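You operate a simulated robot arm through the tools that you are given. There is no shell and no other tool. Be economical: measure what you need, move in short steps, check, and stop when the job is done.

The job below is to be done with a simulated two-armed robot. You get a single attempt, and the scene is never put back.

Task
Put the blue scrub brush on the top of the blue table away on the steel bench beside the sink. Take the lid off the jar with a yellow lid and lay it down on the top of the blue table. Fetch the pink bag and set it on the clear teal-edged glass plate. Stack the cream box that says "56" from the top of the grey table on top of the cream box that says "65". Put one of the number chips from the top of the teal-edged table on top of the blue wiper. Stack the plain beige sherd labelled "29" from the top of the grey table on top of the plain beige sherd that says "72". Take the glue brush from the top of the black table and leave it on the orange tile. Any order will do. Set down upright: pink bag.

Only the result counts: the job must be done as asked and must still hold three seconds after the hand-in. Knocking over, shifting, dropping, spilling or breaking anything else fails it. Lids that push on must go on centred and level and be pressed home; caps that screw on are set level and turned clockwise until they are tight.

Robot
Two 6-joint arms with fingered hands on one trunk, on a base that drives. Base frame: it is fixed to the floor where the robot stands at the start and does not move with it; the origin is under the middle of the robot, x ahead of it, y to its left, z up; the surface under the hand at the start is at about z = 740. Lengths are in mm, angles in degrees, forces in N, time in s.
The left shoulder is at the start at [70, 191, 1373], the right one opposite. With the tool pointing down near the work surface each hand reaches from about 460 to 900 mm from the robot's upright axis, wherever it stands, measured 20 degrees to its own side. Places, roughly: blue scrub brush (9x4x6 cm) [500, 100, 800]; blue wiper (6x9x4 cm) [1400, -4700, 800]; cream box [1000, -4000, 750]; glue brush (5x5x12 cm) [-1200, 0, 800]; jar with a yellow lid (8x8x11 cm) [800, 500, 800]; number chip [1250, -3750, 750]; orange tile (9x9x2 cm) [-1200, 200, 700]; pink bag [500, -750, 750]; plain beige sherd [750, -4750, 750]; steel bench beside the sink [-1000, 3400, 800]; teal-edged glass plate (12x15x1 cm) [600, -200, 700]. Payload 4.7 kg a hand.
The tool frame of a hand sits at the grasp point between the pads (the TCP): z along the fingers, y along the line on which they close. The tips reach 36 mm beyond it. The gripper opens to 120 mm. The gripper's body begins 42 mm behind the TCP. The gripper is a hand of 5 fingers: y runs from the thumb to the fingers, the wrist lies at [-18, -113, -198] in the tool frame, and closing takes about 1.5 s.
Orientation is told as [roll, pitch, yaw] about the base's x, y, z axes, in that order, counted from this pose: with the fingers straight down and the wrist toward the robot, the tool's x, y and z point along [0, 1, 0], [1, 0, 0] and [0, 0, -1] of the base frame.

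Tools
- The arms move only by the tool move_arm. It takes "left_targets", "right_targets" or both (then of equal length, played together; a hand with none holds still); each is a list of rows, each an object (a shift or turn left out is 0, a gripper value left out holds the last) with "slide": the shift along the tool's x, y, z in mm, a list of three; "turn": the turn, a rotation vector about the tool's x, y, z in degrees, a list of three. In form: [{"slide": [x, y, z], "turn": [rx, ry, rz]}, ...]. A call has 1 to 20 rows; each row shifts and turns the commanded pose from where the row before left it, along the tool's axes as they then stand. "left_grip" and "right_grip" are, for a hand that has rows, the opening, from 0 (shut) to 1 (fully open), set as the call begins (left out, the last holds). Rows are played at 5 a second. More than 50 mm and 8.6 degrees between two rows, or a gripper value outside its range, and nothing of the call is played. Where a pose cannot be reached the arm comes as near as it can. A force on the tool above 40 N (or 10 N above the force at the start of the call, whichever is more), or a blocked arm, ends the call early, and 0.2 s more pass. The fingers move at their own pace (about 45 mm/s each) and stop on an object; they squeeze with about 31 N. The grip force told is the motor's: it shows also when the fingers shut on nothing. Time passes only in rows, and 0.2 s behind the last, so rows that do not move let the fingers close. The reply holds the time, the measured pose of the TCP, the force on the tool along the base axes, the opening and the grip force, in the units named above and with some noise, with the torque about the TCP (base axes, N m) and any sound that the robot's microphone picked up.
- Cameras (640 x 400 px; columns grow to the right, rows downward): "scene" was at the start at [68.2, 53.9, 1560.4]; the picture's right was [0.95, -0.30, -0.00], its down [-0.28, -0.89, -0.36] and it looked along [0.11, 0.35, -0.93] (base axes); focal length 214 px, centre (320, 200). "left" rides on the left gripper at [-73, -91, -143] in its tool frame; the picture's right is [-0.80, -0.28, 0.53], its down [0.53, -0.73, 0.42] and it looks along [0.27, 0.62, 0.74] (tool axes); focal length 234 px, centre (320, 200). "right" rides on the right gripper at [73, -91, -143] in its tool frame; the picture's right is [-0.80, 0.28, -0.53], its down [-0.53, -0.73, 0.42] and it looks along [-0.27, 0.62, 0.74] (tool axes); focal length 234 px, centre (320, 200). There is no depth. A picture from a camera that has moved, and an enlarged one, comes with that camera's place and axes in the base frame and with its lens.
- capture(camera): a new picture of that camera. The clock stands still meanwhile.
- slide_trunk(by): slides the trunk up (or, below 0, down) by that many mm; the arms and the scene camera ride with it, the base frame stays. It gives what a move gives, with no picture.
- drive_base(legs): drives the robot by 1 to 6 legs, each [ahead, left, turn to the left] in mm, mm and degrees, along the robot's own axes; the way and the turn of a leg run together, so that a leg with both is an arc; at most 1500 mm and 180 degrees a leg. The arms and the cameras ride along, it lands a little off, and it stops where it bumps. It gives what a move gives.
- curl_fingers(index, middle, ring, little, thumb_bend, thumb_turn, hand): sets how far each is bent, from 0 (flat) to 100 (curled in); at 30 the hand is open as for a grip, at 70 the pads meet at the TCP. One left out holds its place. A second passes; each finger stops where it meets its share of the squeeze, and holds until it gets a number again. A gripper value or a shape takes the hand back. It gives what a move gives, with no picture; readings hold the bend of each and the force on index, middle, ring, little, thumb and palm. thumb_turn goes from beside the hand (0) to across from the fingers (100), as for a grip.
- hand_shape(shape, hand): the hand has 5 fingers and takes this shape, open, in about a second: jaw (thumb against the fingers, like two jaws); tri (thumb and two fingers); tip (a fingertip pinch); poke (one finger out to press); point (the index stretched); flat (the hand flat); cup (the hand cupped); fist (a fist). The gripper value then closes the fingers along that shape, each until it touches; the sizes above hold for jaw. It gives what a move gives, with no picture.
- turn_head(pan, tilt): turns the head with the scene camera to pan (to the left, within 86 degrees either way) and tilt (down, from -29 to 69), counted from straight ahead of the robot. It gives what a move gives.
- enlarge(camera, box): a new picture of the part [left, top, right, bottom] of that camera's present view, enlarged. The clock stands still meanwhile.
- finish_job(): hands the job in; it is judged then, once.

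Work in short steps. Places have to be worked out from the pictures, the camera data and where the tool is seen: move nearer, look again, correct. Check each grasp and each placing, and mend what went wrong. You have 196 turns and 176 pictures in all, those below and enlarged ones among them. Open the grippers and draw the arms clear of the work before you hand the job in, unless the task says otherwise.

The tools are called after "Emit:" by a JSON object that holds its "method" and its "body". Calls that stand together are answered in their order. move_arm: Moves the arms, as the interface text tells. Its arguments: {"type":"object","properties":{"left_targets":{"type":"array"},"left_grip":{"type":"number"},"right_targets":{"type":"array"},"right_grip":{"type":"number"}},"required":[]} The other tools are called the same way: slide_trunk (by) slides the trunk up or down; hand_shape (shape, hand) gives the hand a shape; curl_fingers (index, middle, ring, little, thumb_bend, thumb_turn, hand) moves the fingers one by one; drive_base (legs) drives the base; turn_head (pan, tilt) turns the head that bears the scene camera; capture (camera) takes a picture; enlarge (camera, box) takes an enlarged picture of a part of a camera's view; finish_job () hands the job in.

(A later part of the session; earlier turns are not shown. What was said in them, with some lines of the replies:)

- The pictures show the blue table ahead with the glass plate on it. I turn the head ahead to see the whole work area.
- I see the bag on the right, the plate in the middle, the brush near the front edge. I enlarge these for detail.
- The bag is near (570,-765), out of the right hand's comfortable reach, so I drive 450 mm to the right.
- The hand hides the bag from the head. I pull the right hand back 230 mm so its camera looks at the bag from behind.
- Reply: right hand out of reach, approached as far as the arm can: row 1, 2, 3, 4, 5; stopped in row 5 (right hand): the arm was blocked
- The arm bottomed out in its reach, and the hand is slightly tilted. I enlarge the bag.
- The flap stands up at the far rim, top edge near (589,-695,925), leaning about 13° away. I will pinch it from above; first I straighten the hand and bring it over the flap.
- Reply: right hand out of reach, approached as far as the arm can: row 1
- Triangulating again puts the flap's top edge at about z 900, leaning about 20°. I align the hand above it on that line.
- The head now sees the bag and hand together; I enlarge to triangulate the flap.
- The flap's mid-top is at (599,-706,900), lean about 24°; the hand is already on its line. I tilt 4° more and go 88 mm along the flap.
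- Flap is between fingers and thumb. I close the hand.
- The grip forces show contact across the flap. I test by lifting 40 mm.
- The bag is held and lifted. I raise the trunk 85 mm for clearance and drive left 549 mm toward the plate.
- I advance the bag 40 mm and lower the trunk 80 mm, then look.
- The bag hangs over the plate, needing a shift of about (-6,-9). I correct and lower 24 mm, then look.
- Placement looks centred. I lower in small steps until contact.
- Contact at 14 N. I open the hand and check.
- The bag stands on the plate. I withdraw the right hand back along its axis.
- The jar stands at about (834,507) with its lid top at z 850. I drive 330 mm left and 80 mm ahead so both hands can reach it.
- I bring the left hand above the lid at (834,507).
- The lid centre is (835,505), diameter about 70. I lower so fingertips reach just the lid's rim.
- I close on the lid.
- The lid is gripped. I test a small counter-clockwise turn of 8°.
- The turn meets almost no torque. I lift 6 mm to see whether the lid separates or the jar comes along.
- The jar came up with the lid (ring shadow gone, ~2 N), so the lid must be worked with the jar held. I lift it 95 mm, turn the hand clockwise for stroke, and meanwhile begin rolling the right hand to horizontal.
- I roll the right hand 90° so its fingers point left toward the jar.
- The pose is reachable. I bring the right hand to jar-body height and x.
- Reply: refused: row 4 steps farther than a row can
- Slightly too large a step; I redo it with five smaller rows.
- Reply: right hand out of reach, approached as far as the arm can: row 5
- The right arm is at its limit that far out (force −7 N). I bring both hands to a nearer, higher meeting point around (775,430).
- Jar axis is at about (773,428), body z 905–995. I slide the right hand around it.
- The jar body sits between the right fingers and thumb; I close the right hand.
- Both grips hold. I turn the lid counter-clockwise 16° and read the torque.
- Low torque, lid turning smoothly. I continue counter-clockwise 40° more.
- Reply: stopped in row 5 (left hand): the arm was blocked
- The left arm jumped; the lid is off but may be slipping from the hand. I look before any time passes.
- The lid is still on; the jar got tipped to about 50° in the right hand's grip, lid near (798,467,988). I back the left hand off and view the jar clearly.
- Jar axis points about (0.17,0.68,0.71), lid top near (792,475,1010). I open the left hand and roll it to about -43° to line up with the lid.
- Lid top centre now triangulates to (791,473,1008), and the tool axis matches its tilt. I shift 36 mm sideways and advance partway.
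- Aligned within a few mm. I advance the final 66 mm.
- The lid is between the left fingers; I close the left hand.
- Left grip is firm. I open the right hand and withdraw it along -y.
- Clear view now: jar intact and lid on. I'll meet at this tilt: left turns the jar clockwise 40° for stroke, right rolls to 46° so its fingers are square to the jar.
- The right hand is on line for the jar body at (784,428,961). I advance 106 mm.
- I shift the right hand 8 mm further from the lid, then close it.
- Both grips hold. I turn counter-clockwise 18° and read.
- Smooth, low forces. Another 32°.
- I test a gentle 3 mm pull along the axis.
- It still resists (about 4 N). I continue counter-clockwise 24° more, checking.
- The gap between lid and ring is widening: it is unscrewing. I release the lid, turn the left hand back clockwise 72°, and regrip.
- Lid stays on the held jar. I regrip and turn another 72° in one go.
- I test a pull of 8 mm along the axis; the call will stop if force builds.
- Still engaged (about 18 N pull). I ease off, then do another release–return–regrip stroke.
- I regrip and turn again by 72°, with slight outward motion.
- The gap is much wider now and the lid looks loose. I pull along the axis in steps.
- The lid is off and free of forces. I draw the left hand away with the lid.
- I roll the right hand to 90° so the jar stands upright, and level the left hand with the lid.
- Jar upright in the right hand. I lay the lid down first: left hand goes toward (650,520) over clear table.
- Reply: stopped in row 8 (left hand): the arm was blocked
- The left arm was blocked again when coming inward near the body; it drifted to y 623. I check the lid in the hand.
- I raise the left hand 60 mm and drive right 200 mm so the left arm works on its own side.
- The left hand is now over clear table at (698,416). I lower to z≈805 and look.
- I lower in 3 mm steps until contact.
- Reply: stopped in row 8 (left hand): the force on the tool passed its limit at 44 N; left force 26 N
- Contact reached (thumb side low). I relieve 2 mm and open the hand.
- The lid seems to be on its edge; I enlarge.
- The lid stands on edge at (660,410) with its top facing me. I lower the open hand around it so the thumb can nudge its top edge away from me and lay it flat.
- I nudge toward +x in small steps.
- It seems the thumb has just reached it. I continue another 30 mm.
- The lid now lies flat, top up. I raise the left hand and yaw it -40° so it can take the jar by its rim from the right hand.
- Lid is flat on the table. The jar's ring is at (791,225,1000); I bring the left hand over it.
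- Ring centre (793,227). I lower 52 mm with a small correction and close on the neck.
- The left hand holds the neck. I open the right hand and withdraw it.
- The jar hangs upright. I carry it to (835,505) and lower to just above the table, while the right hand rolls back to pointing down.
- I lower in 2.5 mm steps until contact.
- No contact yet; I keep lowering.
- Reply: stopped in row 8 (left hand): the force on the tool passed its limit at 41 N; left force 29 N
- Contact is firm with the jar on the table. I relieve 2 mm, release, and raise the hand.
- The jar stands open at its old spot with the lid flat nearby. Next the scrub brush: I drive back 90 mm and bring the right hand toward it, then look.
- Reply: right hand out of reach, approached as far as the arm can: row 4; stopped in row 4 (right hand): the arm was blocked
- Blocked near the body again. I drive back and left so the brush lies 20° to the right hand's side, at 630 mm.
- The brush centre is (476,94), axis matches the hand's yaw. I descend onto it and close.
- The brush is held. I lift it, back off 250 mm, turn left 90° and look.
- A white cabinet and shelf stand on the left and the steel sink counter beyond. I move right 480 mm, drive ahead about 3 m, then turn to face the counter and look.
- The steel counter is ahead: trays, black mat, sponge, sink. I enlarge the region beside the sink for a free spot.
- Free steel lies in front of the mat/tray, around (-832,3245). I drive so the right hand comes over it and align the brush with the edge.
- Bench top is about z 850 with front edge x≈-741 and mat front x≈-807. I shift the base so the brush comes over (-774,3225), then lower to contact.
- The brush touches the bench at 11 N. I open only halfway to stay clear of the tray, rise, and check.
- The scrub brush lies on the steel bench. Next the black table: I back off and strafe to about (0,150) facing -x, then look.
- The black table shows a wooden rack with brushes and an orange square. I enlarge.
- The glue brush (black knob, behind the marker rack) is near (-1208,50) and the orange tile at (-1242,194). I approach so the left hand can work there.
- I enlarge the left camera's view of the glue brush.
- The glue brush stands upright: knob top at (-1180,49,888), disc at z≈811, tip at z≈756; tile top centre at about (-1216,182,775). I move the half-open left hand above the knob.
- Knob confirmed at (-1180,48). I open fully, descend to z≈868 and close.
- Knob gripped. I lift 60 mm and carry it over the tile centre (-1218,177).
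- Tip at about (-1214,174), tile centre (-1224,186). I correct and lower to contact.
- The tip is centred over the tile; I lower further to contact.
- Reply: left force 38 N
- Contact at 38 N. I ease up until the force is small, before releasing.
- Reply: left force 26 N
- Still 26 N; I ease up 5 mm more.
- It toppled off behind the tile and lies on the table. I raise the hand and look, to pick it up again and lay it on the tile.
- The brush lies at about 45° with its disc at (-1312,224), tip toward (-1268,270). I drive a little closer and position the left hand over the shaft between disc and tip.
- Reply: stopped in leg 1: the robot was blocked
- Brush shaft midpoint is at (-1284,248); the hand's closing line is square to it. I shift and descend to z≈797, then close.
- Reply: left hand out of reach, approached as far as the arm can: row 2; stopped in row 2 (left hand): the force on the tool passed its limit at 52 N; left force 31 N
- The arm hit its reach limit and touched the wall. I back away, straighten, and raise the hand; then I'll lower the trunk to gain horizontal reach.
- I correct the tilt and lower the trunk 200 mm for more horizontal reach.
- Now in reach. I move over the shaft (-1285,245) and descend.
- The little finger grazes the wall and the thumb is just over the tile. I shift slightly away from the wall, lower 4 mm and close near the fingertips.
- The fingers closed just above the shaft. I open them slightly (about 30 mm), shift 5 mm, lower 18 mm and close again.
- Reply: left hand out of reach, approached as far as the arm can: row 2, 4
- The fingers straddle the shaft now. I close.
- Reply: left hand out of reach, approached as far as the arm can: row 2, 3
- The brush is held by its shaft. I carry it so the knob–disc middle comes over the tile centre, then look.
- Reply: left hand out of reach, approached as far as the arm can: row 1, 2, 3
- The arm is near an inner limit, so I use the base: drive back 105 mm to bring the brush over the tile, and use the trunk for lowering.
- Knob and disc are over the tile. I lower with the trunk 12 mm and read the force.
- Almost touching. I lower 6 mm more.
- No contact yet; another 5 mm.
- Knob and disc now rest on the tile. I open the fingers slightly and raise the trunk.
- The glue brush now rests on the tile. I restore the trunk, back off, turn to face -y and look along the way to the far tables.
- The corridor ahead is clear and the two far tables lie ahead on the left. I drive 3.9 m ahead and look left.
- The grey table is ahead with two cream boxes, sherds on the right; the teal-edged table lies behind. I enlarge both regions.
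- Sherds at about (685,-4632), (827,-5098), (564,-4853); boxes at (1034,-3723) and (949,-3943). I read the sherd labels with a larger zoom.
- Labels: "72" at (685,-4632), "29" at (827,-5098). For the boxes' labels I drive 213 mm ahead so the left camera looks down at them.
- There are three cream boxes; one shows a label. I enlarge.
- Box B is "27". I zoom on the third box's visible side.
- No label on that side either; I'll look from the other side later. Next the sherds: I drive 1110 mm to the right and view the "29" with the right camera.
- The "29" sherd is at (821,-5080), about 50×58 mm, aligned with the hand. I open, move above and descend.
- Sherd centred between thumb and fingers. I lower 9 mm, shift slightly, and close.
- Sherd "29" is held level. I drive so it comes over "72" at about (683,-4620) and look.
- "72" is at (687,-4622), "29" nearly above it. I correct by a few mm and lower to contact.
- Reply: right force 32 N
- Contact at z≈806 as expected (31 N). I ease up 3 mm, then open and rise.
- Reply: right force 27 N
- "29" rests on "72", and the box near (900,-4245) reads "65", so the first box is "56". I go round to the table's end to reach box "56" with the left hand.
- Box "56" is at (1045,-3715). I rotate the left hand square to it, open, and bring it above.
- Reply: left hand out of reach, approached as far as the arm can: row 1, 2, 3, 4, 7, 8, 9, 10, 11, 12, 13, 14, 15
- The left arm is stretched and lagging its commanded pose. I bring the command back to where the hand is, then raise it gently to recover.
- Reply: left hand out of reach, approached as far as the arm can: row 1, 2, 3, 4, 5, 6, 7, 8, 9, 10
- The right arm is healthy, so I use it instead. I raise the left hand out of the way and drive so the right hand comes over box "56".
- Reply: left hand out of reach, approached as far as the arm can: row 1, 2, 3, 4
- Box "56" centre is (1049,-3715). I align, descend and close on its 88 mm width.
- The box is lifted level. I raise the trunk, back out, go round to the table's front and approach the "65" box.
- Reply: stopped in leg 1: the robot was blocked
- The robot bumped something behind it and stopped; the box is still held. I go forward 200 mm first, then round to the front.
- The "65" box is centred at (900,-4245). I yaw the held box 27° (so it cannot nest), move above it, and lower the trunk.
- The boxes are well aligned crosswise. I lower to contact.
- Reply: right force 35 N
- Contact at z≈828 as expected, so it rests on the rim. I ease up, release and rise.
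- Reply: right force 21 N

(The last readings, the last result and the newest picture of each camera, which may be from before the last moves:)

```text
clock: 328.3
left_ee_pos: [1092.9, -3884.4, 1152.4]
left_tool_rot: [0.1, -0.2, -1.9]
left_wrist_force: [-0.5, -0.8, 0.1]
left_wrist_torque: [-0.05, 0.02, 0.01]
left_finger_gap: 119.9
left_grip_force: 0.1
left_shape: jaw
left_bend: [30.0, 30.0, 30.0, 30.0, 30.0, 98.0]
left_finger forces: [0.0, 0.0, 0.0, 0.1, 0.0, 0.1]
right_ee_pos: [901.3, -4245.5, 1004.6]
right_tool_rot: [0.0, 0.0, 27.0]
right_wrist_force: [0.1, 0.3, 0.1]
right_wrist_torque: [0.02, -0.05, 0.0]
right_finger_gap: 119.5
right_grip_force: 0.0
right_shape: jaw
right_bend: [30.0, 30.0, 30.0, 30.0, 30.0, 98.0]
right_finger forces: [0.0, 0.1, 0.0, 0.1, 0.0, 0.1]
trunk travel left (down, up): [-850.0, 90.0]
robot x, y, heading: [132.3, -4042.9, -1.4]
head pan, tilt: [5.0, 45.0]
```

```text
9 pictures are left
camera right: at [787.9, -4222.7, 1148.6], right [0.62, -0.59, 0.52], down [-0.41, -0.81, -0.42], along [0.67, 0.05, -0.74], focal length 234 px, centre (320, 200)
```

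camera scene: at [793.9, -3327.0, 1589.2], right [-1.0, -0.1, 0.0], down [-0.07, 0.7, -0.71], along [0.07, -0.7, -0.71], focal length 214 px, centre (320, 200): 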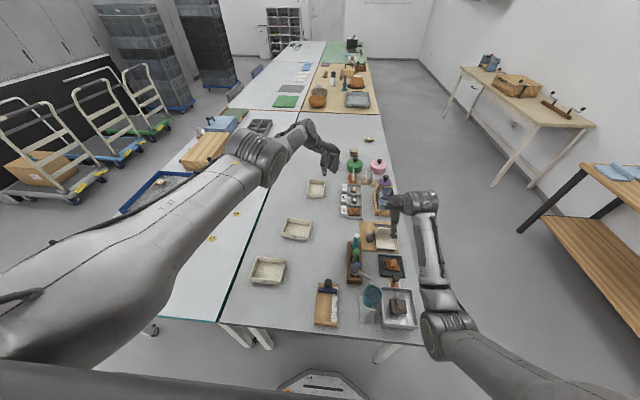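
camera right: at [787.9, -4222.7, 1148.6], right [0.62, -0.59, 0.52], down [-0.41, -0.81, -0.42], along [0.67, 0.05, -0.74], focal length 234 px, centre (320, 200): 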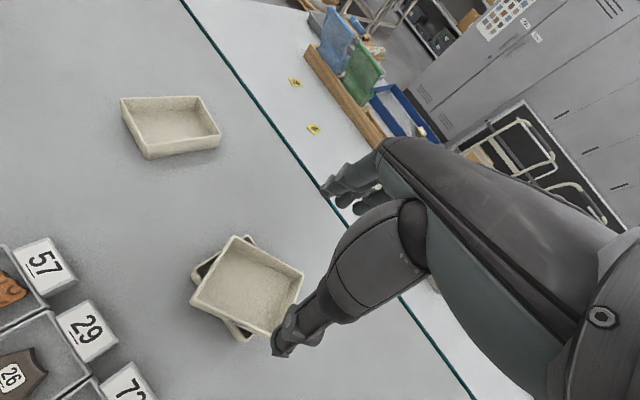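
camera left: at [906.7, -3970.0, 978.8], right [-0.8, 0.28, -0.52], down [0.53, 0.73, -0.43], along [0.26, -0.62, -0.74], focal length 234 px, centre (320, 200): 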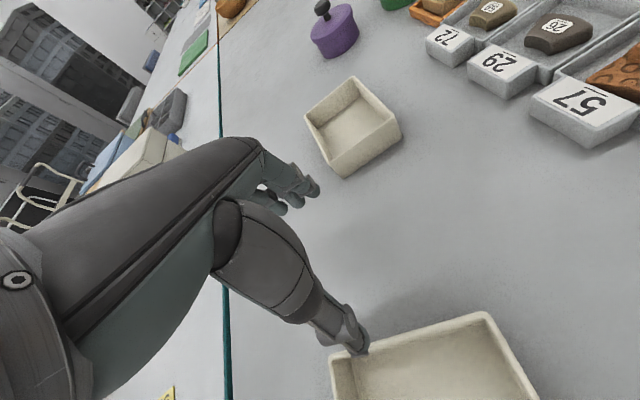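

The boxes are stacked. Last the chip: I go round the table end to the far side, where a chip near (1460,-4384) and the wiper (1397,-4693) are in reach.

Emit:
{"method": "drive_base", "body": {"legs": [[-380, 0, 1.3], [0, 1140, 0], [0, 0, -90], [0, 1500, 0], [0, 1050, 0], [0, 0, -90]]}}

Emit:
{"method": "turn_head", "body": {"pan": 20, "tilt": 30}}

Emit:
{"method": "capture", "body": {"camera": "scene"}}

```text
clock: 356.3
left_ee_pos: [1372.2, -3123.1, 1152.6]
left_tool_rot: [0.0, -0.2, 178.5]
left_wrist_force: [0.5, 0.6, -0.5]
left_wrist_torque: [0.02, 0.02, -0.02]
left_finger_gap: 120.0
left_grip_force: 0.1
left_shape: jaw
left_bend: [30.0, 30.0, 30.0, 30.0, 30.0, 98.0]
left_finger forces: [0.0, 0.0, 0.0, 0.0, 0.1, 0.0]
right_ee_pos: [1559.0, -2760.9, 1004.3]
right_tool_rot: [0.1, 0.0, -152.6]
right_wrist_force: [0.4, -0.8, 0.1]
right_wrist_torque: [-0.01, 0.0, -0.02]
right_finger_gap: 119.7
right_grip_force: 0.0
right_shape: jaw
right_bend: [30.0, 30.0, 30.0, 30.0, 30.0, 98.0]
right_finger forces: [0.1, 0.0, 0.0, 0.1, 0.1, 0.0]
trunk travel left (down, up): [-850.0, 90.0]
robot x, y, heading: [2332.0, -2957.4, 179.2]
head pan, tilt: [5.0, 45.0]
```

```text
clock: 357.1
left_ee_pos: [1371.5, -3123.5, 1150.7]
left_tool_rot: [-0.1, -0.3, 178.5]
left_wrist_force: [-0.9, -0.2, -0.5]
left_wrist_torque: [0.02, -0.05, -0.03]
left_finger_gap: 119.8
left_grip_force: 0.0
left_shape: jaw
left_bend: [30.0, 30.0, 30.0, 30.0, 30.0, 98.0]
left_finger forces: [0.0, 0.0, 0.0, 0.0, 0.1, 0.0]
right_ee_pos: [1559.2, -2761.0, 1004.6]
right_tool_rot: [0.0, 0.0, -152.6]
right_wrist_force: [0.4, 0.1, 0.3]
right_wrist_torque: [0.02, 0.0, -0.05]
right_finger_gap: 119.5
right_grip_force: 0.0
right_shape: jaw
right_bend: [30.0, 30.0, 30.0, 30.0, 30.0, 98.0]
right_finger forces: [0.0, 0.0, 0.0, 0.0, 0.1, 0.1]
trunk travel left (down, up): [-850.0, 90.0]
robot x, y, heading: [2329.7, -2955.9, 179.2]
head pan, tilt: [20.0, 30.0]
```

```text
8 pictures are left
camera scene: at [2195.2, -2986.4, 1611.8], right [-0.33, 0.94, 0.0], down [0.47, 0.16, -0.87], along [-0.82, -0.28, -0.5], focal length 214 px, centre (320, 200)
```

scene: 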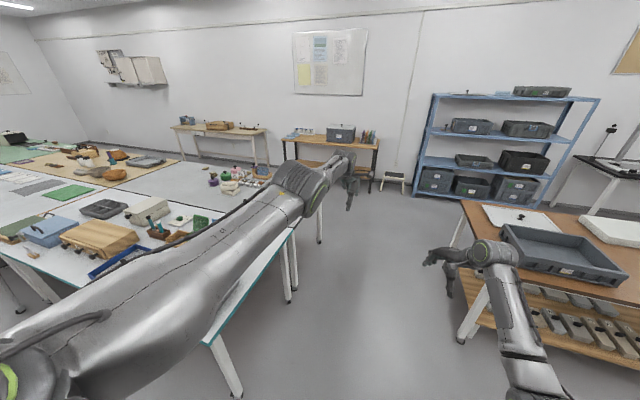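

The far edge is at x≈1916. I drive along to bring the right hand over the chip near (1460,-4384) and look.

Emit:
{"method": "drive_base", "body": {"legs": [[0, 1500, 0.8], [0, 125, 0], [100, 0, 0]]}}

Emit:
{"method": "capture", "body": {"camera": "right"}}

```text
clock: 366.1
left_ee_pos: [1261.9, -4742.7, 1154.5]
left_tool_rot: [0.1, -0.2, 179.2]
left_wrist_force: [0.0, -0.1, -0.1]
left_wrist_torque: [0.02, 0.01, 0.02]
left_finger_gap: 119.6
left_grip_force: 0.1
left_shape: jaw
left_bend: [30.0, 30.0, 30.0, 30.0, 30.0, 98.0]
left_finger forces: [0.1, 0.0, 0.1, 0.1, 0.0, 0.0]
right_ee_pos: [1445.6, -4378.9, 1006.2]
right_tool_rot: [0.0, -0.1, -151.9]
right_wrist_force: [-0.4, -0.2, 0.0]
right_wrist_torque: [0.04, 0.02, 0.0]
right_finger_gap: 119.5
right_grip_force: 0.2
right_shape: jaw
right_bend: [30.0, 30.0, 30.0, 30.0, 30.0, 98.0]
right_finger forces: [0.0, 0.0, 0.0, 0.0, 0.0, 0.0]
trunk travel left (down, up): [-850.0, 90.0]
robot x, y, heading: [2216.6, -4563.0, 179.8]
head pan, tilt: [20.0, 30.0]
```

```text
7 pictures are left
camera right: at [1560.3, -4398.9, 1149.8], right [-0.62, 0.58, 0.53], down [0.4, 0.81, -0.43], along [-0.67, -0.06, -0.74], focal length 234 px, centre (320, 200)
```

right: 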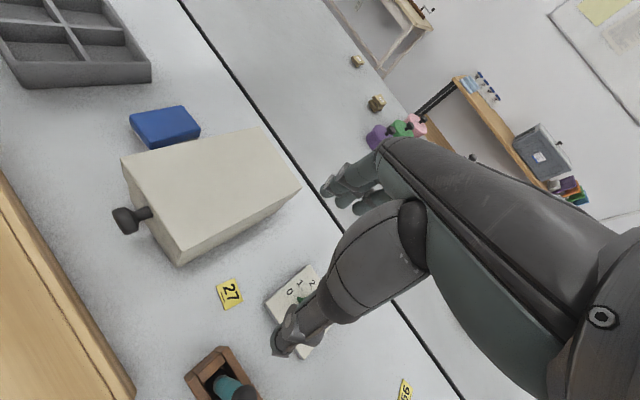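

Chip "27" lies at (1462,-4386), the wiper beyond the cream case. I turn the right hand square to the chip, take a fingertip-pinch shape, lower to z≈870 and look.

Emit:
{"method": "move_arm", "body": {"right_targets": [{"turn": [0, 0, 7.9]}, {"turn": [0, 0, 7.9]}, {"turn": [0, 0, 7.9]}, {"turn": [0, 0, 7.9]}, {"turn": [0, 0, 7.9]}, {"turn": [0, 0, 7.5]}, {"slide": [1, -18, 20]}, {"slide": [0, 0, 40]}, {"slide": [0, 0, 40]}, {"slide": [0, 0, 36]}]}}

Emit:
{"method": "hand_shape", "body": {"hand": "right", "shape": "tip"}}

Emit:
{"method": "move_arm", "body": {"right_targets": [{}, {}, {}, {}, {}], "right_grip": 0.35}}

Emit:
{"method": "enlarge", "body": {"camera": "right", "box": [210, 130, 430, 360]}}

```text
clock: 368.3
left_ee_pos: [1259.5, -4742.9, 1152.7]
left_tool_rot: [-0.1, -0.2, 179.1]
left_wrist_force: [0.7, -0.1, -0.3]
left_wrist_torque: [0.03, 0.01, 0.0]
left_finger_gap: 119.9
left_grip_force: 0.0
left_shape: jaw
left_bend: [30.0, 30.0, 30.0, 30.0, 30.0, 98.0]
left_finger forces: [0.1, 0.1, 0.0, 0.0, 0.1, 0.0]
right_ee_pos: [1460.2, -4385.2, 870.3]
right_tool_rot: [0.1, 0.0, 161.1]
right_wrist_force: [0.2, -0.8, 0.1]
right_wrist_torque: [0.01, -0.05, 0.03]
right_finger_gap: 119.9
right_grip_force: 0.1
right_shape: jaw
right_bend: [30.0, 30.0, 30.0, 30.0, 30.0, 98.0]
right_finger forces: [0.1, 0.0, 0.0, 0.0, 0.0, 0.1]
trunk travel left (down, up): [-850.0, 90.0]
robot x, y, heading: [2214.8, -4565.6, 179.9]
head pan, tilt: [20.0, 30.0]
```

```text
clock: 369.2
left_ee_pos: [1258.9, -4741.0, 1154.2]
left_tool_rot: [0.0, -0.2, 179.2]
left_wrist_force: [-0.3, 0.7, 0.0]
left_wrist_torque: [0.0, 0.0, 0.03]
left_finger_gap: 119.8
left_grip_force: 0.1
left_shape: jaw
left_bend: [30.0, 30.0, 30.0, 30.0, 30.0, 98.0]
left_finger forces: [0.0, 0.0, 0.1, 0.0, 0.1, 0.0]
right_ee_pos: [1460.6, -4385.6, 870.2]
right_tool_rot: [0.2, 0.0, 161.1]
right_wrist_force: [0.2, -0.3, 0.4]
right_wrist_torque: [0.0, 0.02, -0.04]
right_finger_gap: 119.8
right_grip_force: 0.1
right_shape: tip
right_bend: [30.0, 98.0, 99.0, 99.0, 30.0, 98.0]
right_finger forces: [0.0, 0.0, 0.0, 0.1, 0.0, 0.0]
trunk travel left (down, up): [-850.0, 90.0]
robot x, y, heading: [2219.0, -4563.7, 179.5]
head pan, tilt: [20.0, 30.0]
```

```text
clock: 370.4
left_ee_pos: [1259.9, -4743.1, 1152.0]
left_tool_rot: [0.1, -0.2, 179.2]
left_wrist_force: [-0.5, -0.3, 0.3]
left_wrist_torque: [-0.03, 0.0, 0.0]
left_finger_gap: 120.0
left_grip_force: 0.1
left_shape: jaw
left_bend: [30.0, 30.0, 30.0, 30.0, 30.0, 98.0]
left_finger forces: [0.0, 0.0, 0.1, 0.0, 0.1, 0.0]
right_ee_pos: [1461.3, -4385.7, 869.3]
right_tool_rot: [0.0, 0.2, 161.1]
right_wrist_force: [0.6, -0.2, 0.4]
right_wrist_torque: [-0.05, 0.03, 0.04]
right_finger_gap: 43.1
right_grip_force: 0.1
right_shape: tip
right_bend: [73.0, 98.0, 99.0, 99.0, 73.0, 100.0]
right_finger forces: [0.0, 0.0, 0.1, 0.0, 0.0, 0.0]
trunk travel left (down, up): [-850.0, 90.0]
robot x, y, heading: [2218.9, -4569.3, 179.9]
head pan, tilt: [20.0, 30.0]
```

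```text
1.74 times, centred on (320, 245) of right
camera zoom: at [1523.8, -4483.6, 1013.1], right [0.0, 0.85, 0.52], down [0.87, 0.27, -0.42], along [-0.5, 0.45, -0.74], focal length 407 px, centre (320, 122)
```

zoom: 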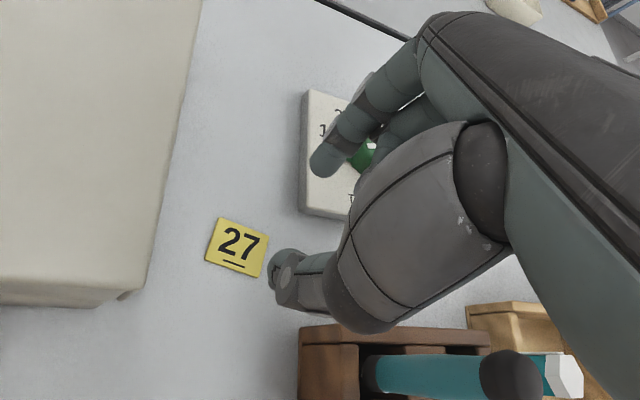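

The pinch centre sits over the chip (1459,-4385). I lower to z≈785, then step down to light contact.

Emit:
{"method": "move_arm", "body": {"right_targets": [{"slide": [0, 1, 42]}, {"slide": [0, 1, 42]}, {"slide": [0, 0, 2]}, {"slide": [0, 0, 2]}, {"slide": [0, 0, 2]}]}}

```text
clock: 371.6
left_ee_pos: [1258.4, -4742.3, 1151.1]
left_tool_rot: [0.0, -0.3, 179.2]
left_wrist_force: [-0.2, -0.4, -0.4]
left_wrist_torque: [-0.04, -0.04, -0.04]
left_finger_gap: 120.2
left_grip_force: 0.1
left_shape: jaw
left_bend: [30.0, 30.0, 30.0, 30.0, 30.0, 98.0]
left_finger forces: [0.0, 0.1, 0.1, 0.0, 0.0, 0.1]
right_ee_pos: [1457.5, -4383.8, 778.9]
right_tool_rot: [0.1, 0.1, 161.1]
right_wrist_force: [0.3, 0.6, -0.3]
right_wrist_torque: [0.01, -0.01, 0.02]
right_finger_gap: 42.8
right_grip_force: 0.2
right_shape: tip
right_bend: [73.0, 98.0, 99.0, 99.0, 73.0, 100.0]
right_finger forces: [0.0, 0.1, 0.0, 0.1, 0.1, 0.0]
trunk travel left (down, up): [-850.0, 90.0]
robot x, y, heading: [2218.0, -4564.1, 179.7]
head pan, tilt: [20.0, 30.0]
```

No contact yet at 779; I continue in 2 mm steps.

Emit:
{"method": "move_arm", "body": {"right_targets": [{"slide": [0, 0, 2]}, {"slide": [0, 0, 2]}, {"slide": [0, 0, 2]}, {"slide": [0, 0, 2]}, {"slide": [0, 0, 2]}]}}

```text
clock: 372.8
left_ee_pos: [1262.7, -4743.4, 1156.6]
left_tool_rot: [0.0, -0.4, 179.3]
left_wrist_force: [-0.7, 0.3, -0.9]
left_wrist_torque: [-0.03, -0.01, 0.01]
left_finger_gap: 119.7
left_grip_force: 0.0
left_shape: jaw
left_bend: [30.0, 30.0, 30.0, 30.0, 30.0, 98.0]
left_finger forces: [0.1, 0.1, 0.0, 0.1, 0.0, 0.0]
right_ee_pos: [1459.2, -4387.2, 774.3]
right_tool_rot: [0.3, -0.3, 161.2]
right_wrist_force: [9.8, -2.7, 33.1]
right_wrist_torque: [-0.29, -0.48, -0.05]
right_finger_gap: 23.1
right_grip_force: 30.8
right_shape: tip
right_bend: [74.0, 100.0, 100.0, 100.0, 81.0, 100.0]
right_finger forces: [0.0, 0.0, 0.0, 0.0, 49.9, 0.1]
trunk travel left (down, up): [-850.0, 90.0]
robot x, y, heading: [2221.2, -4565.2, 179.8]
head pan, tilt: [20.0, 30.0]
```

The thumb tip touches the table at z≈775. I ease up 5 mm, close the pinch, and lift a little.

Emit:
{"method": "move_arm", "body": {"right_targets": [{"slide": [0, 0, -3]}, {"slide": [0, 0, -3]}, {}]}}

Emit:
{"method": "move_arm", "body": {"right_targets": [{}, {}, {}, {}, {}, {}], "right_grip": 0}}

Emit:
{"method": "move_arm", "body": {"right_targets": [{"slide": [0, 0, -10]}, {"slide": [0, 0, -30]}, {"slide": [0, 0, -30]}]}}

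Emit:
{"method": "enlarge", "body": {"camera": "right", "box": [210, 130, 430, 360]}}

```text
clock: 373.6
left_ee_pos: [1261.8, -4743.0, 1154.0]
left_tool_rot: [0.1, -0.3, 179.2]
left_wrist_force: [0.0, 0.8, 0.2]
left_wrist_torque: [0.02, -0.01, -0.05]
left_finger_gap: 119.8
left_grip_force: 0.1
left_shape: jaw
left_bend: [30.0, 30.0, 30.0, 30.0, 30.0, 98.0]
left_finger forces: [0.1, 0.0, 0.0, 0.0, 0.1, 0.1]
right_ee_pos: [1459.5, -4384.4, 774.1]
right_tool_rot: [0.0, 0.1, 161.1]
right_wrist_force: [0.6, -3.3, 10.7]
right_wrist_torque: [-0.2, -0.13, -0.02]
right_finger_gap: 21.4
right_grip_force: 30.8
right_shape: tip
right_bend: [74.0, 100.0, 100.0, 100.0, 80.0, 100.0]
right_finger forces: [0.0, 0.0, 0.1, 0.0, 0.0, 0.1]
trunk travel left (down, up): [-850.0, 90.0]
robot x, y, heading: [2217.3, -4565.2, 179.8]
head pan, tilt: [20.0, 30.0]
```

```text
clock: 375.0
left_ee_pos: [1260.5, -4741.4, 1153.5]
left_tool_rot: [0.0, -0.1, 179.2]
left_wrist_force: [0.3, 0.0, 0.4]
left_wrist_torque: [0.03, -0.01, -0.03]
left_finger_gap: 119.7
left_grip_force: 0.1
left_shape: jaw
left_bend: [30.0, 30.0, 30.0, 30.0, 30.0, 98.0]
left_finger forces: [0.1, 0.0, 0.1, 0.1, 0.0, 0.0]
right_ee_pos: [1457.4, -4384.1, 773.3]
right_tool_rot: [0.1, 0.1, 161.1]
right_wrist_force: [1.2, -0.4, 2.7]
right_wrist_torque: [-0.01, -0.05, -0.01]
right_finger_gap: 20.9
right_grip_force: 31.0
right_shape: tip
right_bend: [74.0, 100.0, 100.0, 100.0, 80.0, 100.0]
right_finger forces: [0.0, 0.0, 0.0, 0.0, 0.2, 0.0]
trunk travel left (down, up): [-850.0, 90.0]
robot x, y, heading: [2217.3, -4567.2, 179.7]
head pan, tilt: [20.0, 30.0]
```

```text
clock: 375.8
left_ee_pos: [1259.6, -4742.4, 1152.7]
left_tool_rot: [0.0, -0.2, 179.3]
left_wrist_force: [0.1, -0.1, 0.5]
left_wrist_torque: [-0.02, 0.0, 0.0]
left_finger_gap: 119.9
left_grip_force: 0.0
left_shape: jaw
left_bend: [30.0, 30.0, 30.0, 30.0, 30.0, 98.0]
left_finger forces: [0.0, 0.0, 0.0, 0.0, 0.1, 0.0]
right_ee_pos: [1460.2, -4384.0, 845.4]
right_tool_rot: [0.1, 0.1, 161.1]
right_wrist_force: [-0.3, -0.1, 0.6]
right_wrist_torque: [0.0, 0.02, 0.02]
right_finger_gap: 20.3
right_grip_force: 31.1
right_shape: tip
right_bend: [74.0, 100.0, 100.0, 100.0, 79.0, 100.0]
right_finger forces: [0.0, 0.1, 0.1, 0.1, 0.0, 0.1]
trunk travel left (down, up): [-850.0, 90.0]
robot x, y, heading: [2215.9, -4567.5, 179.8]
head pan, tilt: [20.0, 30.0]
```

```text
1.74 times, centred on (320, 245) of right
camera zoom: at [1523.0, -4481.9, 988.6], right [-0.01, 0.85, 0.52], down [0.87, 0.27, -0.42], along [-0.5, 0.45, -0.74], focal length 407 px, centre (320, 122)
```

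zoom: 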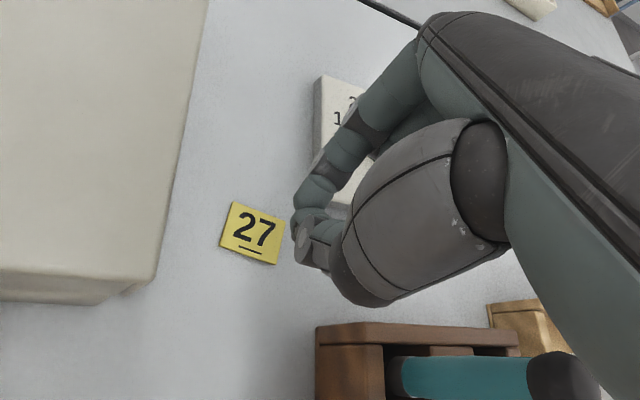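

Not caught: the pinch meets about 10 mm too far toward the thumb and too high. I reopen, shift 9 mm, lower to contact and close while pressing lightly.

Emit:
{"method": "move_arm", "body": {"right_targets": [{"slide": [0, 9, 0]}, {}, {}, {}, {"slide": [0, 0, 33]}, {"slide": [0, 0, 33]}, {"slide": [0, 0, 2]}, {"slide": [0, 0, 2]}, {"slide": [0, 0, 1.5]}], "right_grip": 0.35}}

Emit:
{"method": "move_arm", "body": {"right_targets": [{"slide": [0, 0, 1.5]}, {"slide": [0, 0, 1.5]}, {"slide": [0, 0, 1.5]}, {"slide": [0, 0, 1]}, {}, {}, {}], "right_grip": 0}}

Emit:
{"method": "enlarge", "body": {"camera": "right", "box": [210, 130, 430, 360]}}

```text
clock: 377.8
left_ee_pos: [1260.1, -4741.0, 1154.1]
left_tool_rot: [0.0, -0.4, 179.1]
left_wrist_force: [-0.1, -0.2, 0.9]
left_wrist_torque: [0.0, 0.04, 0.04]
left_finger_gap: 120.0
left_grip_force: 0.1
left_shape: jaw
left_bend: [30.0, 30.0, 30.0, 30.0, 30.0, 98.0]
left_finger forces: [0.0, 0.0, 0.1, 0.0, 0.1, 0.0]
right_ee_pos: [1449.0, -4380.2, 776.9]
right_tool_rot: [0.2, -0.2, 161.1]
right_wrist_force: [-0.6, 1.0, 10.9]
right_wrist_torque: [-0.01, 0.1, -0.03]
right_finger_gap: 42.8
right_grip_force: 0.1
right_shape: tip
right_bend: [73.0, 98.0, 99.0, 99.0, 74.0, 100.0]
right_finger forces: [6.5, 0.0, 0.0, 0.0, 4.5, 0.0]
trunk travel left (down, up): [-850.0, 90.0]
robot x, y, heading: [2215.3, -4566.4, 179.8]
head pan, tilt: [20.0, 30.0]
```

```text
clock: 379.4
left_ee_pos: [1264.7, -4743.3, 1155.9]
left_tool_rot: [0.0, -0.6, 179.2]
left_wrist_force: [0.2, 0.6, -0.5]
left_wrist_torque: [0.04, -0.02, -0.01]
left_finger_gap: 120.0
left_grip_force: 0.1
left_shape: jaw
left_bend: [30.0, 30.0, 30.0, 30.0, 30.0, 98.0]
left_finger forces: [0.0, 0.0, 0.0, 0.0, 0.1, 0.1]
right_ee_pos: [1449.8, -4381.4, 776.7]
right_tool_rot: [0.3, -0.6, 161.3]
right_wrist_force: [-0.7, 1.9, 40.0]
right_wrist_torque: [0.06, -0.01, -0.1]
right_finger_gap: 22.9
right_grip_force: 30.7
right_shape: tip
right_bend: [73.0, 100.0, 100.0, 100.0, 78.0, 100.0]
right_finger forces: [41.0, 0.1, 0.1, 0.1, 42.6, 0.1]
trunk travel left (down, up): [-850.0, 90.0]
robot x, y, heading: [2217.7, -4568.2, 180.0]
head pan, tilt: [20.0, 30.0]
```

```text
1.74 times, centred on (320, 245) of right
camera zoom: at [1515.0, -4480.0, 918.7], right [0.0, 0.85, 0.52], down [0.86, 0.27, -0.43], along [-0.51, 0.45, -0.73], focal length 407 px, centre (320, 122)
```

zoom: 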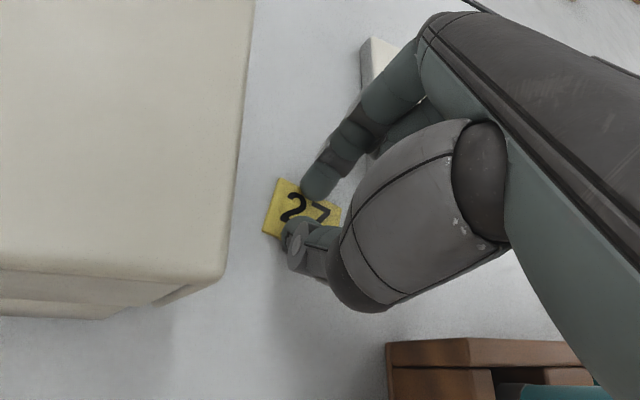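

Both fingertips bear on the chip's edges. I lift gently and check.

Emit:
{"method": "move_arm", "body": {"right_targets": [{"slide": [0, 0, -3]}, {"slide": [0, 0, -3]}, {"slide": [0, 0, -6]}, {"slide": [0, 0, -20]}, {"slide": [0, 0, -30]}, {"slide": [0, 0, -30]}]}}

Emit:
{"method": "enlarge", "body": {"camera": "right", "box": [210, 130, 430, 360]}}

```text
clock: 380.8
left_ee_pos: [1259.5, -4742.3, 1151.3]
left_tool_rot: [-0.1, -0.2, 179.2]
left_wrist_force: [0.5, 0.2, 0.4]
left_wrist_torque: [0.03, 0.02, 0.02]
left_finger_gap: 119.9
left_grip_force: 0.1
left_shape: jaw
left_bend: [30.0, 30.0, 30.0, 30.0, 30.0, 98.0]
left_finger forces: [0.1, 0.1, 0.0, 0.0, 0.0, 0.0]
right_ee_pos: [1451.1, -4382.1, 859.5]
right_tool_rot: [0.1, 0.2, 161.2]
right_wrist_force: [-0.2, 0.2, 0.0]
right_wrist_torque: [-0.01, 0.0, -0.01]
right_finger_gap: 20.8
right_grip_force: 31.0
right_shape: tip
right_bend: [73.0, 100.0, 100.0, 100.0, 77.0, 100.0]
right_finger forces: [23.3, 0.1, 0.0, 0.0, 23.0, 0.1]
trunk travel left (down, up): [-850.0, 90.0]
robot x, y, heading: [2218.3, -4566.3, 180.0]
head pan, tilt: [20.0, 30.0]
```

```text
1.74 times, centred on (320, 245) of right
camera zoom: at [1514.4, -4480.1, 1002.3], right [-0.01, 0.85, 0.52], down [0.87, 0.27, -0.42], along [-0.5, 0.45, -0.74], focal length 407 px, centre (320, 122)
```

zoom: 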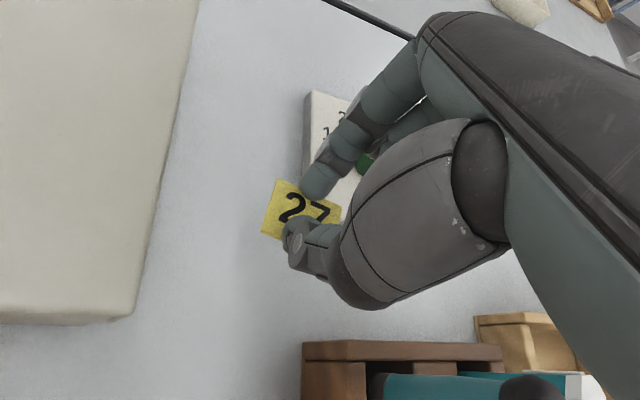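

The chip is held. I raise the trunk, drive 295 mm toward the wiper (about (1405,-4678)), extend 45 mm, and look.

Emit:
{"method": "slide_trunk", "body": {"by": 85}}

Emit:
{"method": "drive_base", "body": {"legs": [[0, 295, 0]]}}

Emit:
{"method": "move_arm", "body": {"right_targets": [{"slide": [7.3, 21, 0]}, {"slide": [7.3, 21, 0]}]}}

Emit:
{"method": "slide_trunk", "body": {"by": -60}}

Emit:
{"method": "capture", "body": {"camera": "right"}}

```text
clock: 382.0
left_ee_pos: [1259.2, -4741.8, 1236.6]
left_tool_rot: [0.0, -0.2, 179.2]
left_wrist_force: [0.2, 0.2, -0.2]
left_wrist_torque: [0.01, 0.04, -0.02]
left_finger_gap: 120.1
left_grip_force: 0.1
left_shape: jaw
left_bend: [30.0, 30.0, 30.0, 30.0, 30.0, 98.0]
left_finger forces: [0.0, 0.1, 0.1, 0.0, 0.1, 0.0]
right_ee_pos: [1451.6, -4381.2, 942.7]
right_tool_rot: [0.1, 0.1, 161.1]
right_wrist_force: [0.4, 0.2, 0.4]
right_wrist_torque: [0.01, 0.0, -0.02]
right_finger_gap: 20.8
right_grip_force: 30.6
right_shape: tip
right_bend: [73.0, 100.0, 100.0, 100.0, 77.0, 100.0]
right_finger forces: [23.4, 0.0, 0.0, 0.0, 23.0, 0.0]
trunk travel left (down, up): [-935.0, 5.0]
robot x, y, heading: [2216.3, -4564.4, 179.5]
head pan, tilt: [20.0, 30.0]
```

```text
clock: 384.0
left_ee_pos: [1258.9, -5032.2, 1237.6]
left_tool_rot: [0.1, -0.2, 179.3]
left_wrist_force: [0.8, 0.1, -0.4]
left_wrist_torque: [-0.06, -0.06, 0.01]
left_finger_gap: 119.8
left_grip_force: 0.1
left_shape: jaw
left_bend: [30.0, 30.0, 30.0, 30.0, 30.0, 98.0]
left_finger forces: [0.0, 0.0, 0.0, 0.0, 0.0, 0.1]
right_ee_pos: [1449.5, -4670.9, 942.5]
right_tool_rot: [0.1, 0.0, 161.2]
right_wrist_force: [0.1, 0.7, -0.1]
right_wrist_torque: [-0.01, 0.03, 0.02]
right_finger_gap: 20.7
right_grip_force: 31.1
right_shape: tip
right_bend: [73.0, 100.0, 100.0, 100.0, 77.0, 100.0]
right_finger forces: [23.3, 0.1, 0.0, 0.0, 23.0, 0.0]
trunk travel left (down, up): [-935.0, 5.0]
robot x, y, heading: [2216.0, -4854.2, 179.7]
head pan, tilt: [20.0, 30.0]
```

```text
clock: 384.6
left_ee_pos: [1257.0, -5032.7, 1236.2]
left_tool_rot: [0.0, -0.1, 179.3]
left_wrist_force: [-0.9, 0.0, -0.4]
left_wrist_torque: [-0.03, 0.01, 0.03]
left_finger_gap: 119.9
left_grip_force: 0.1
left_shape: jaw
left_bend: [30.0, 30.0, 30.0, 30.0, 30.0, 98.0]
left_finger forces: [0.0, 0.1, 0.1, 0.0, 0.0, 0.1]
right_ee_pos: [1403.9, -4671.9, 942.2]
right_tool_rot: [0.0, 0.1, 161.1]
right_wrist_force: [-0.3, -0.1, 0.0]
right_wrist_torque: [0.04, 0.0, 0.0]
right_finger_gap: 20.9
right_grip_force: 30.9
right_shape: tip
right_bend: [73.0, 100.0, 100.0, 100.0, 77.0, 100.0]
right_finger forces: [23.2, 0.0, 0.0, 0.2, 23.0, 0.0]
trunk travel left (down, up): [-935.0, 5.0]
robot x, y, heading: [2217.9, -4858.6, 179.9]
head pan, tilt: [20.0, 30.0]
```

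```text
clock: 385.6
left_ee_pos: [1259.9, -5034.0, 1178.6]
left_tool_rot: [-0.1, -0.2, 179.3]
left_wrist_force: [-0.3, -0.3, 0.7]
left_wrist_torque: [-0.01, 0.02, -0.01]
left_finger_gap: 119.9
left_grip_force: 0.1
left_shape: jaw
left_bend: [30.0, 30.0, 30.0, 30.0, 30.0, 98.0]
left_finger forces: [0.0, 0.0, 0.0, 0.1, 0.0, 0.1]
right_ee_pos: [1406.0, -4672.6, 884.4]
right_tool_rot: [0.1, 0.0, 161.1]
right_wrist_force: [0.1, -0.5, -0.1]
right_wrist_torque: [0.01, 0.0, 0.01]
right_finger_gap: 20.7
right_grip_force: 30.5
right_shape: tip
right_bend: [73.0, 100.0, 100.0, 100.0, 77.0, 100.0]
right_finger forces: [23.2, 0.0, 0.1, 0.1, 22.9, 0.1]
trunk travel left (down, up): [-875.0, 65.0]
robot x, y, heading: [2217.7, -4858.4, 180.1]
head pan, tilt: [20.0, 30.0]
```

```text
2 pictures are left
camera right: at [1469.0, -4771.1, 1027.2], right [0.0, 0.85, 0.52], down [0.87, 0.27, -0.42], along [-0.5, 0.45, -0.74], focal length 234 px, centre (320, 200)
```

right: 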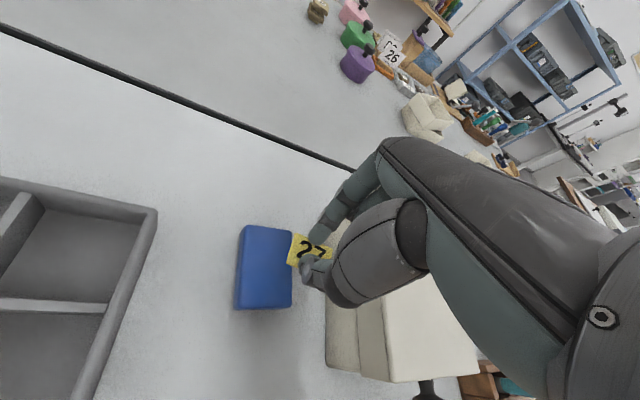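

Wiper centre is (1404,-4687), chip at (1402,-4675). I shift, then lower until contact.

Emit:
{"method": "move_arm", "body": {"right_targets": [{"slide": [10.7, -5.8, 0]}, {"slide": [0, 0, 25]}, {"slide": [0, 0, 25]}, {"slide": [0, 0, 2.5]}, {"slide": [0, 0, 2.5]}, {"slide": [0, 0, 2.5]}, {"slide": [0, 0, 2.5]}]}}

```text
clock: 387.2
left_ee_pos: [1259.9, -5033.5, 1177.6]
left_tool_rot: [0.0, -0.2, 179.3]
left_wrist_force: [-0.4, -0.3, -0.3]
left_wrist_torque: [0.0, 0.02, 0.02]
left_finger_gap: 119.8
left_grip_force: 0.0
left_shape: jaw
left_bend: [30.0, 30.0, 30.0, 30.0, 30.0, 98.0]
left_finger forces: [0.0, 0.1, 0.0, 0.0, 0.0, 0.1]
right_ee_pos: [1407.9, -4686.3, 822.9]
right_tool_rot: [0.1, 0.1, 161.2]
right_wrist_force: [0.5, 0.7, 0.0]
right_wrist_torque: [0.01, -0.02, 0.0]
right_finger_gap: 21.0
right_grip_force: 31.0
right_shape: tip
right_bend: [73.0, 100.0, 100.0, 100.0, 77.0, 100.0]
right_finger forces: [23.0, 0.0, 0.1, 0.0, 22.9, 0.0]
trunk travel left (down, up): [-875.0, 65.0]
robot x, y, heading: [2214.4, -4856.9, 179.8]
head pan, tilt: [20.0, 30.0]
```

No contact at 823; I continue in 2 mm steps.

Emit:
{"method": "move_arm", "body": {"right_targets": [{"slide": [0, 0, 2]}, {"slide": [0, 0, 2]}, {"slide": [0, 0, 2]}, {"slide": [0, 0, 2]}]}}

```text
clock: 388.2
left_ee_pos: [1258.3, -5033.5, 1177.8]
left_tool_rot: [0.0, -0.2, 179.2]
left_wrist_force: [0.2, 0.1, 0.6]
left_wrist_torque: [-0.03, 0.0, -0.04]
left_finger_gap: 119.9
left_grip_force: 0.1
left_shape: jaw
left_bend: [30.0, 30.0, 30.0, 30.0, 30.0, 98.0]
left_finger forces: [0.0, 0.0, 0.0, 0.0, 0.1, 0.0]
right_ee_pos: [1407.5, -4685.9, 815.1]
right_tool_rot: [0.2, 0.0, 161.1]
right_wrist_force: [0.0, 0.3, 1.0]
right_wrist_torque: [-0.03, -0.02, 0.01]
right_finger_gap: 20.7
right_grip_force: 31.1
right_shape: tip
right_bend: [73.0, 100.0, 100.0, 100.0, 77.0, 100.0]
right_finger forces: [23.0, 0.0, 0.0, 0.0, 22.9, 0.0]
trunk travel left (down, up): [-875.0, 65.0]
robot x, y, heading: [2215.6, -4858.1, 180.0]
head pan, tilt: [20.0, 30.0]
```

Still free at 815; a few more careful steps.

Emit:
{"method": "move_arm", "body": {"right_targets": [{"slide": [0, 0, 1.5]}, {"slide": [0, 0, 1.5]}, {"slide": [0, 0, 1.5]}, {"slide": [0, 0, 1.5]}]}}

```text
clock: 389.2
left_ee_pos: [1259.6, -5034.1, 1177.6]
left_tool_rot: [0.0, -0.1, 179.2]
left_wrist_force: [0.1, -0.2, 0.9]
left_wrist_torque: [0.0, 0.0, 0.0]
left_finger_gap: 120.1
left_grip_force: 0.1
left_shape: jaw
left_bend: [30.0, 30.0, 30.0, 30.0, 30.0, 98.0]
left_finger forces: [0.0, 0.0, 0.1, 0.1, 0.1, 0.0]
right_ee_pos: [1407.2, -4685.0, 811.5]
right_tool_rot: [0.1, -0.1, 161.2]
right_wrist_force: [-1.6, 0.1, 6.2]
right_wrist_torque: [-0.02, 0.08, 0.0]
right_finger_gap: 20.7
right_grip_force: 30.9
right_shape: tip
right_bend: [73.0, 100.0, 100.0, 100.0, 77.0, 100.0]
right_finger forces: [32.0, 0.0, 0.0, 0.0, 27.6, 0.1]
trunk travel left (down, up): [-875.0, 65.0]
robot x, y, heading: [2220.1, -4856.9, 179.6]
head pan, tilt: [20.0, 30.0]
```

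Contact (6 N). I ease 1 mm, open the pinch, and rise.

Emit:
{"method": "move_arm", "body": {"right_targets": [{"slide": [0, 0, -1]}, {"slide": [0, 0, -1]}, {"slide": [0, 0, -1]}, {"slide": [0, 0, -1]}, {"slide": [0, 0, -2]}, {"slide": [0, 0, -5]}, {"slide": [0, 0, -25]}, {"slide": [0, 0, -40]}, {"slide": [0, 0, -40]}], "right_grip": 0.35}}

Emit:
{"method": "enlarge", "body": {"camera": "right", "box": [200, 150, 400, 350]}}

```text
clock: 391.2
left_ee_pos: [1260.1, -5032.9, 1178.1]
left_tool_rot: [0.0, -0.3, 179.2]
left_wrist_force: [1.3, 1.1, -0.2]
left_wrist_torque: [0.03, 0.01, 0.03]
left_finger_gap: 119.9
left_grip_force: 0.0
left_shape: jaw
left_bend: [30.0, 30.0, 30.0, 30.0, 30.0, 98.0]
left_finger forces: [0.0, 0.0, 0.0, 0.0, 0.1, 0.1]
right_ee_pos: [1408.1, -4685.4, 923.9]
right_tool_rot: [0.0, 0.2, 161.2]
right_wrist_force: [-0.4, -0.7, -0.3]
right_wrist_torque: [0.0, 0.0, 0.01]
right_finger_gap: 41.9
right_grip_force: 0.1
right_shape: tip
right_bend: [73.0, 98.0, 99.0, 99.0, 73.0, 100.0]
right_finger forces: [0.0, 0.0, 0.1, 0.0, 0.0, 0.0]
trunk travel left (down, up): [-875.0, 65.0]
robot x, y, heading: [2216.1, -4853.9, 180.2]
head pan, tilt: [20.0, 30.0]
```

```text
2.00 times, centred on (300, 250) of right
camera zoom: at [1472.2, -4783.3, 1067.1], right [-0.01, 0.85, 0.52], down [0.87, 0.27, -0.42], along [-0.5, 0.45, -0.74], focal length 468 px, centre (360, 100)
```

zoom: 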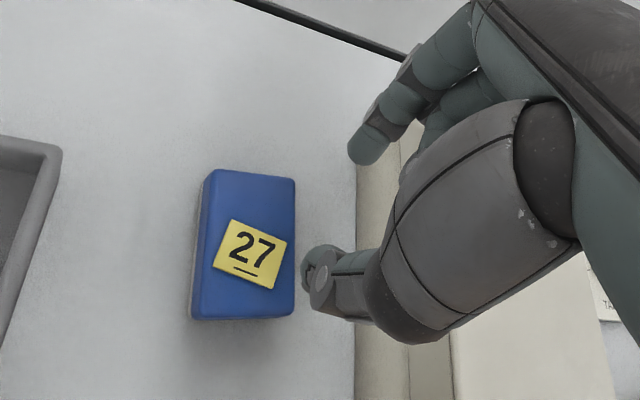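

The chip lies on the wiper. I raise, open the hand, and back off clear of the table.

Emit:
{"method": "slide_trunk", "body": {"by": 60}}

Emit:
{"method": "hand_shape", "body": {"hand": "right", "shape": "jaw"}}

Emit:
{"method": "drive_base", "body": {"legs": [[-450, 0, 0]]}}

```text
clock: 392.2
left_ee_pos: [1259.4, -5033.5, 1236.3]
left_tool_rot: [0.0, -0.2, 179.3]
left_wrist_force: [-0.1, 0.8, 0.1]
left_wrist_torque: [-0.01, 0.02, 0.0]
left_finger_gap: 120.1
left_grip_force: 0.1
left_shape: jaw
left_bend: [30.0, 30.0, 30.0, 30.0, 30.0, 98.0]
left_finger forces: [0.0, 0.0, 0.1, 0.1, 0.0, 0.1]
right_ee_pos: [1407.0, -4685.4, 983.7]
right_tool_rot: [0.2, 0.2, 161.3]
right_wrist_force: [0.4, -0.1, -0.7]
right_wrist_torque: [-0.02, 0.03, -0.01]
right_finger_gap: 41.9
right_grip_force: 0.0
right_shape: tip
right_bend: [73.0, 98.0, 99.0, 99.0, 73.0, 100.0]
right_finger forces: [0.1, 0.0, 0.0, 0.1, 0.0, 0.1]
trunk travel left (down, up): [-935.0, 5.0]
robot x, y, heading: [2216.4, -4857.3, 180.0]
head pan, tilt: [20.0, 30.0]
```

```text
clock: 393.1
left_ee_pos: [1257.5, -5033.2, 1237.8]
left_tool_rot: [0.0, -0.1, 179.2]
left_wrist_force: [0.9, -0.2, -0.4]
left_wrist_torque: [-0.01, 0.0, 0.01]
left_finger_gap: 120.1
left_grip_force: 0.2
left_shape: jaw
left_bend: [30.0, 30.0, 30.0, 30.0, 30.0, 98.0]
left_finger forces: [0.0, 0.0, 0.1, 0.0, 0.1, 0.1]
right_ee_pos: [1408.6, -4685.6, 985.0]
right_tool_rot: [0.2, 0.1, 161.1]
right_wrist_force: [0.1, 0.2, -0.9]
right_wrist_torque: [-0.01, 0.01, -0.01]
right_finger_gap: 119.9
right_grip_force: 0.1
right_shape: jaw
right_bend: [30.0, 30.0, 30.0, 30.0, 30.0, 98.0]
right_finger forces: [0.0, 0.0, 0.1, 0.0, 0.0, 0.1]
trunk travel left (down, up): [-935.0, 5.0]
robot x, y, heading: [2215.1, -4854.9, 179.9]
head pan, tilt: [20.0, 30.0]
```

```text
clock: 395.8
left_ee_pos: [1704.6, -5034.0, 1235.6]
left_tool_rot: [0.0, -0.1, 179.3]
left_wrist_force: [-0.6, 1.7, 0.1]
left_wrist_torque: [0.04, -0.01, -0.04]
left_finger_gap: 119.7
left_grip_force: 0.0
left_shape: jaw
left_bend: [30.0, 30.0, 30.0, 30.0, 30.0, 98.0]
left_finger forces: [0.1, 0.1, 0.1, 0.1, 0.0, 0.1]
right_ee_pos: [1853.8, -4684.9, 983.4]
right_tool_rot: [0.0, 0.2, 161.2]
right_wrist_force: [0.1, 0.0, 0.0]
right_wrist_torque: [-0.03, 0.0, 0.02]
right_finger_gap: 119.8
right_grip_force: 0.1
right_shape: jaw
right_bend: [30.0, 30.0, 30.0, 30.0, 30.0, 98.0]
right_finger forces: [0.1, 0.0, 0.0, 0.0, 0.0, 0.0]
trunk travel left (down, up): [-935.0, 5.0]
robot x, y, heading: [2663.6, -4855.9, 179.7]
head pan, tilt: [20.0, 30.0]
```

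All seven placements are done, both hands are open and clear; I hand the job in.

Emit:
{"method": "finish_job", "body": {}}

```text
The job is handed in.
```

I handed the job in with all seven placements made; the result has not been reported back, and these points could count against it:

- **Glue brush:** it toppled off the orange tile when I first released it upright. I picked it up again and laid it on the tile on its side, and it was still there when I last looked.
- **Jar:** I had to lift it to unscrew the lid, and set it back at about its old spot. The lid briefly stood on edge after I released it, so I tipped it flat, top up.
- **Bumps:** the base was blocked twice while driving, once at the black table and once while backing up near the brown table. The left hand also pressed the wall behind the black table at up to 52 N. I saw nothing out of place afterwards, but I did not inspect those spots closely.
- **Cream box "56":** I never read its label directly. The two other cream boxes I saw read "27" and "65", so I took it to be "56" by elimination. It sits turned about 27° on the "65" box so it cannot slip inside.

The other four are as asked: the pink bag upright on the glass plate, the scrub brush on the steel bench, sherd "29" on "72", and chip "27" on the blue wiper.
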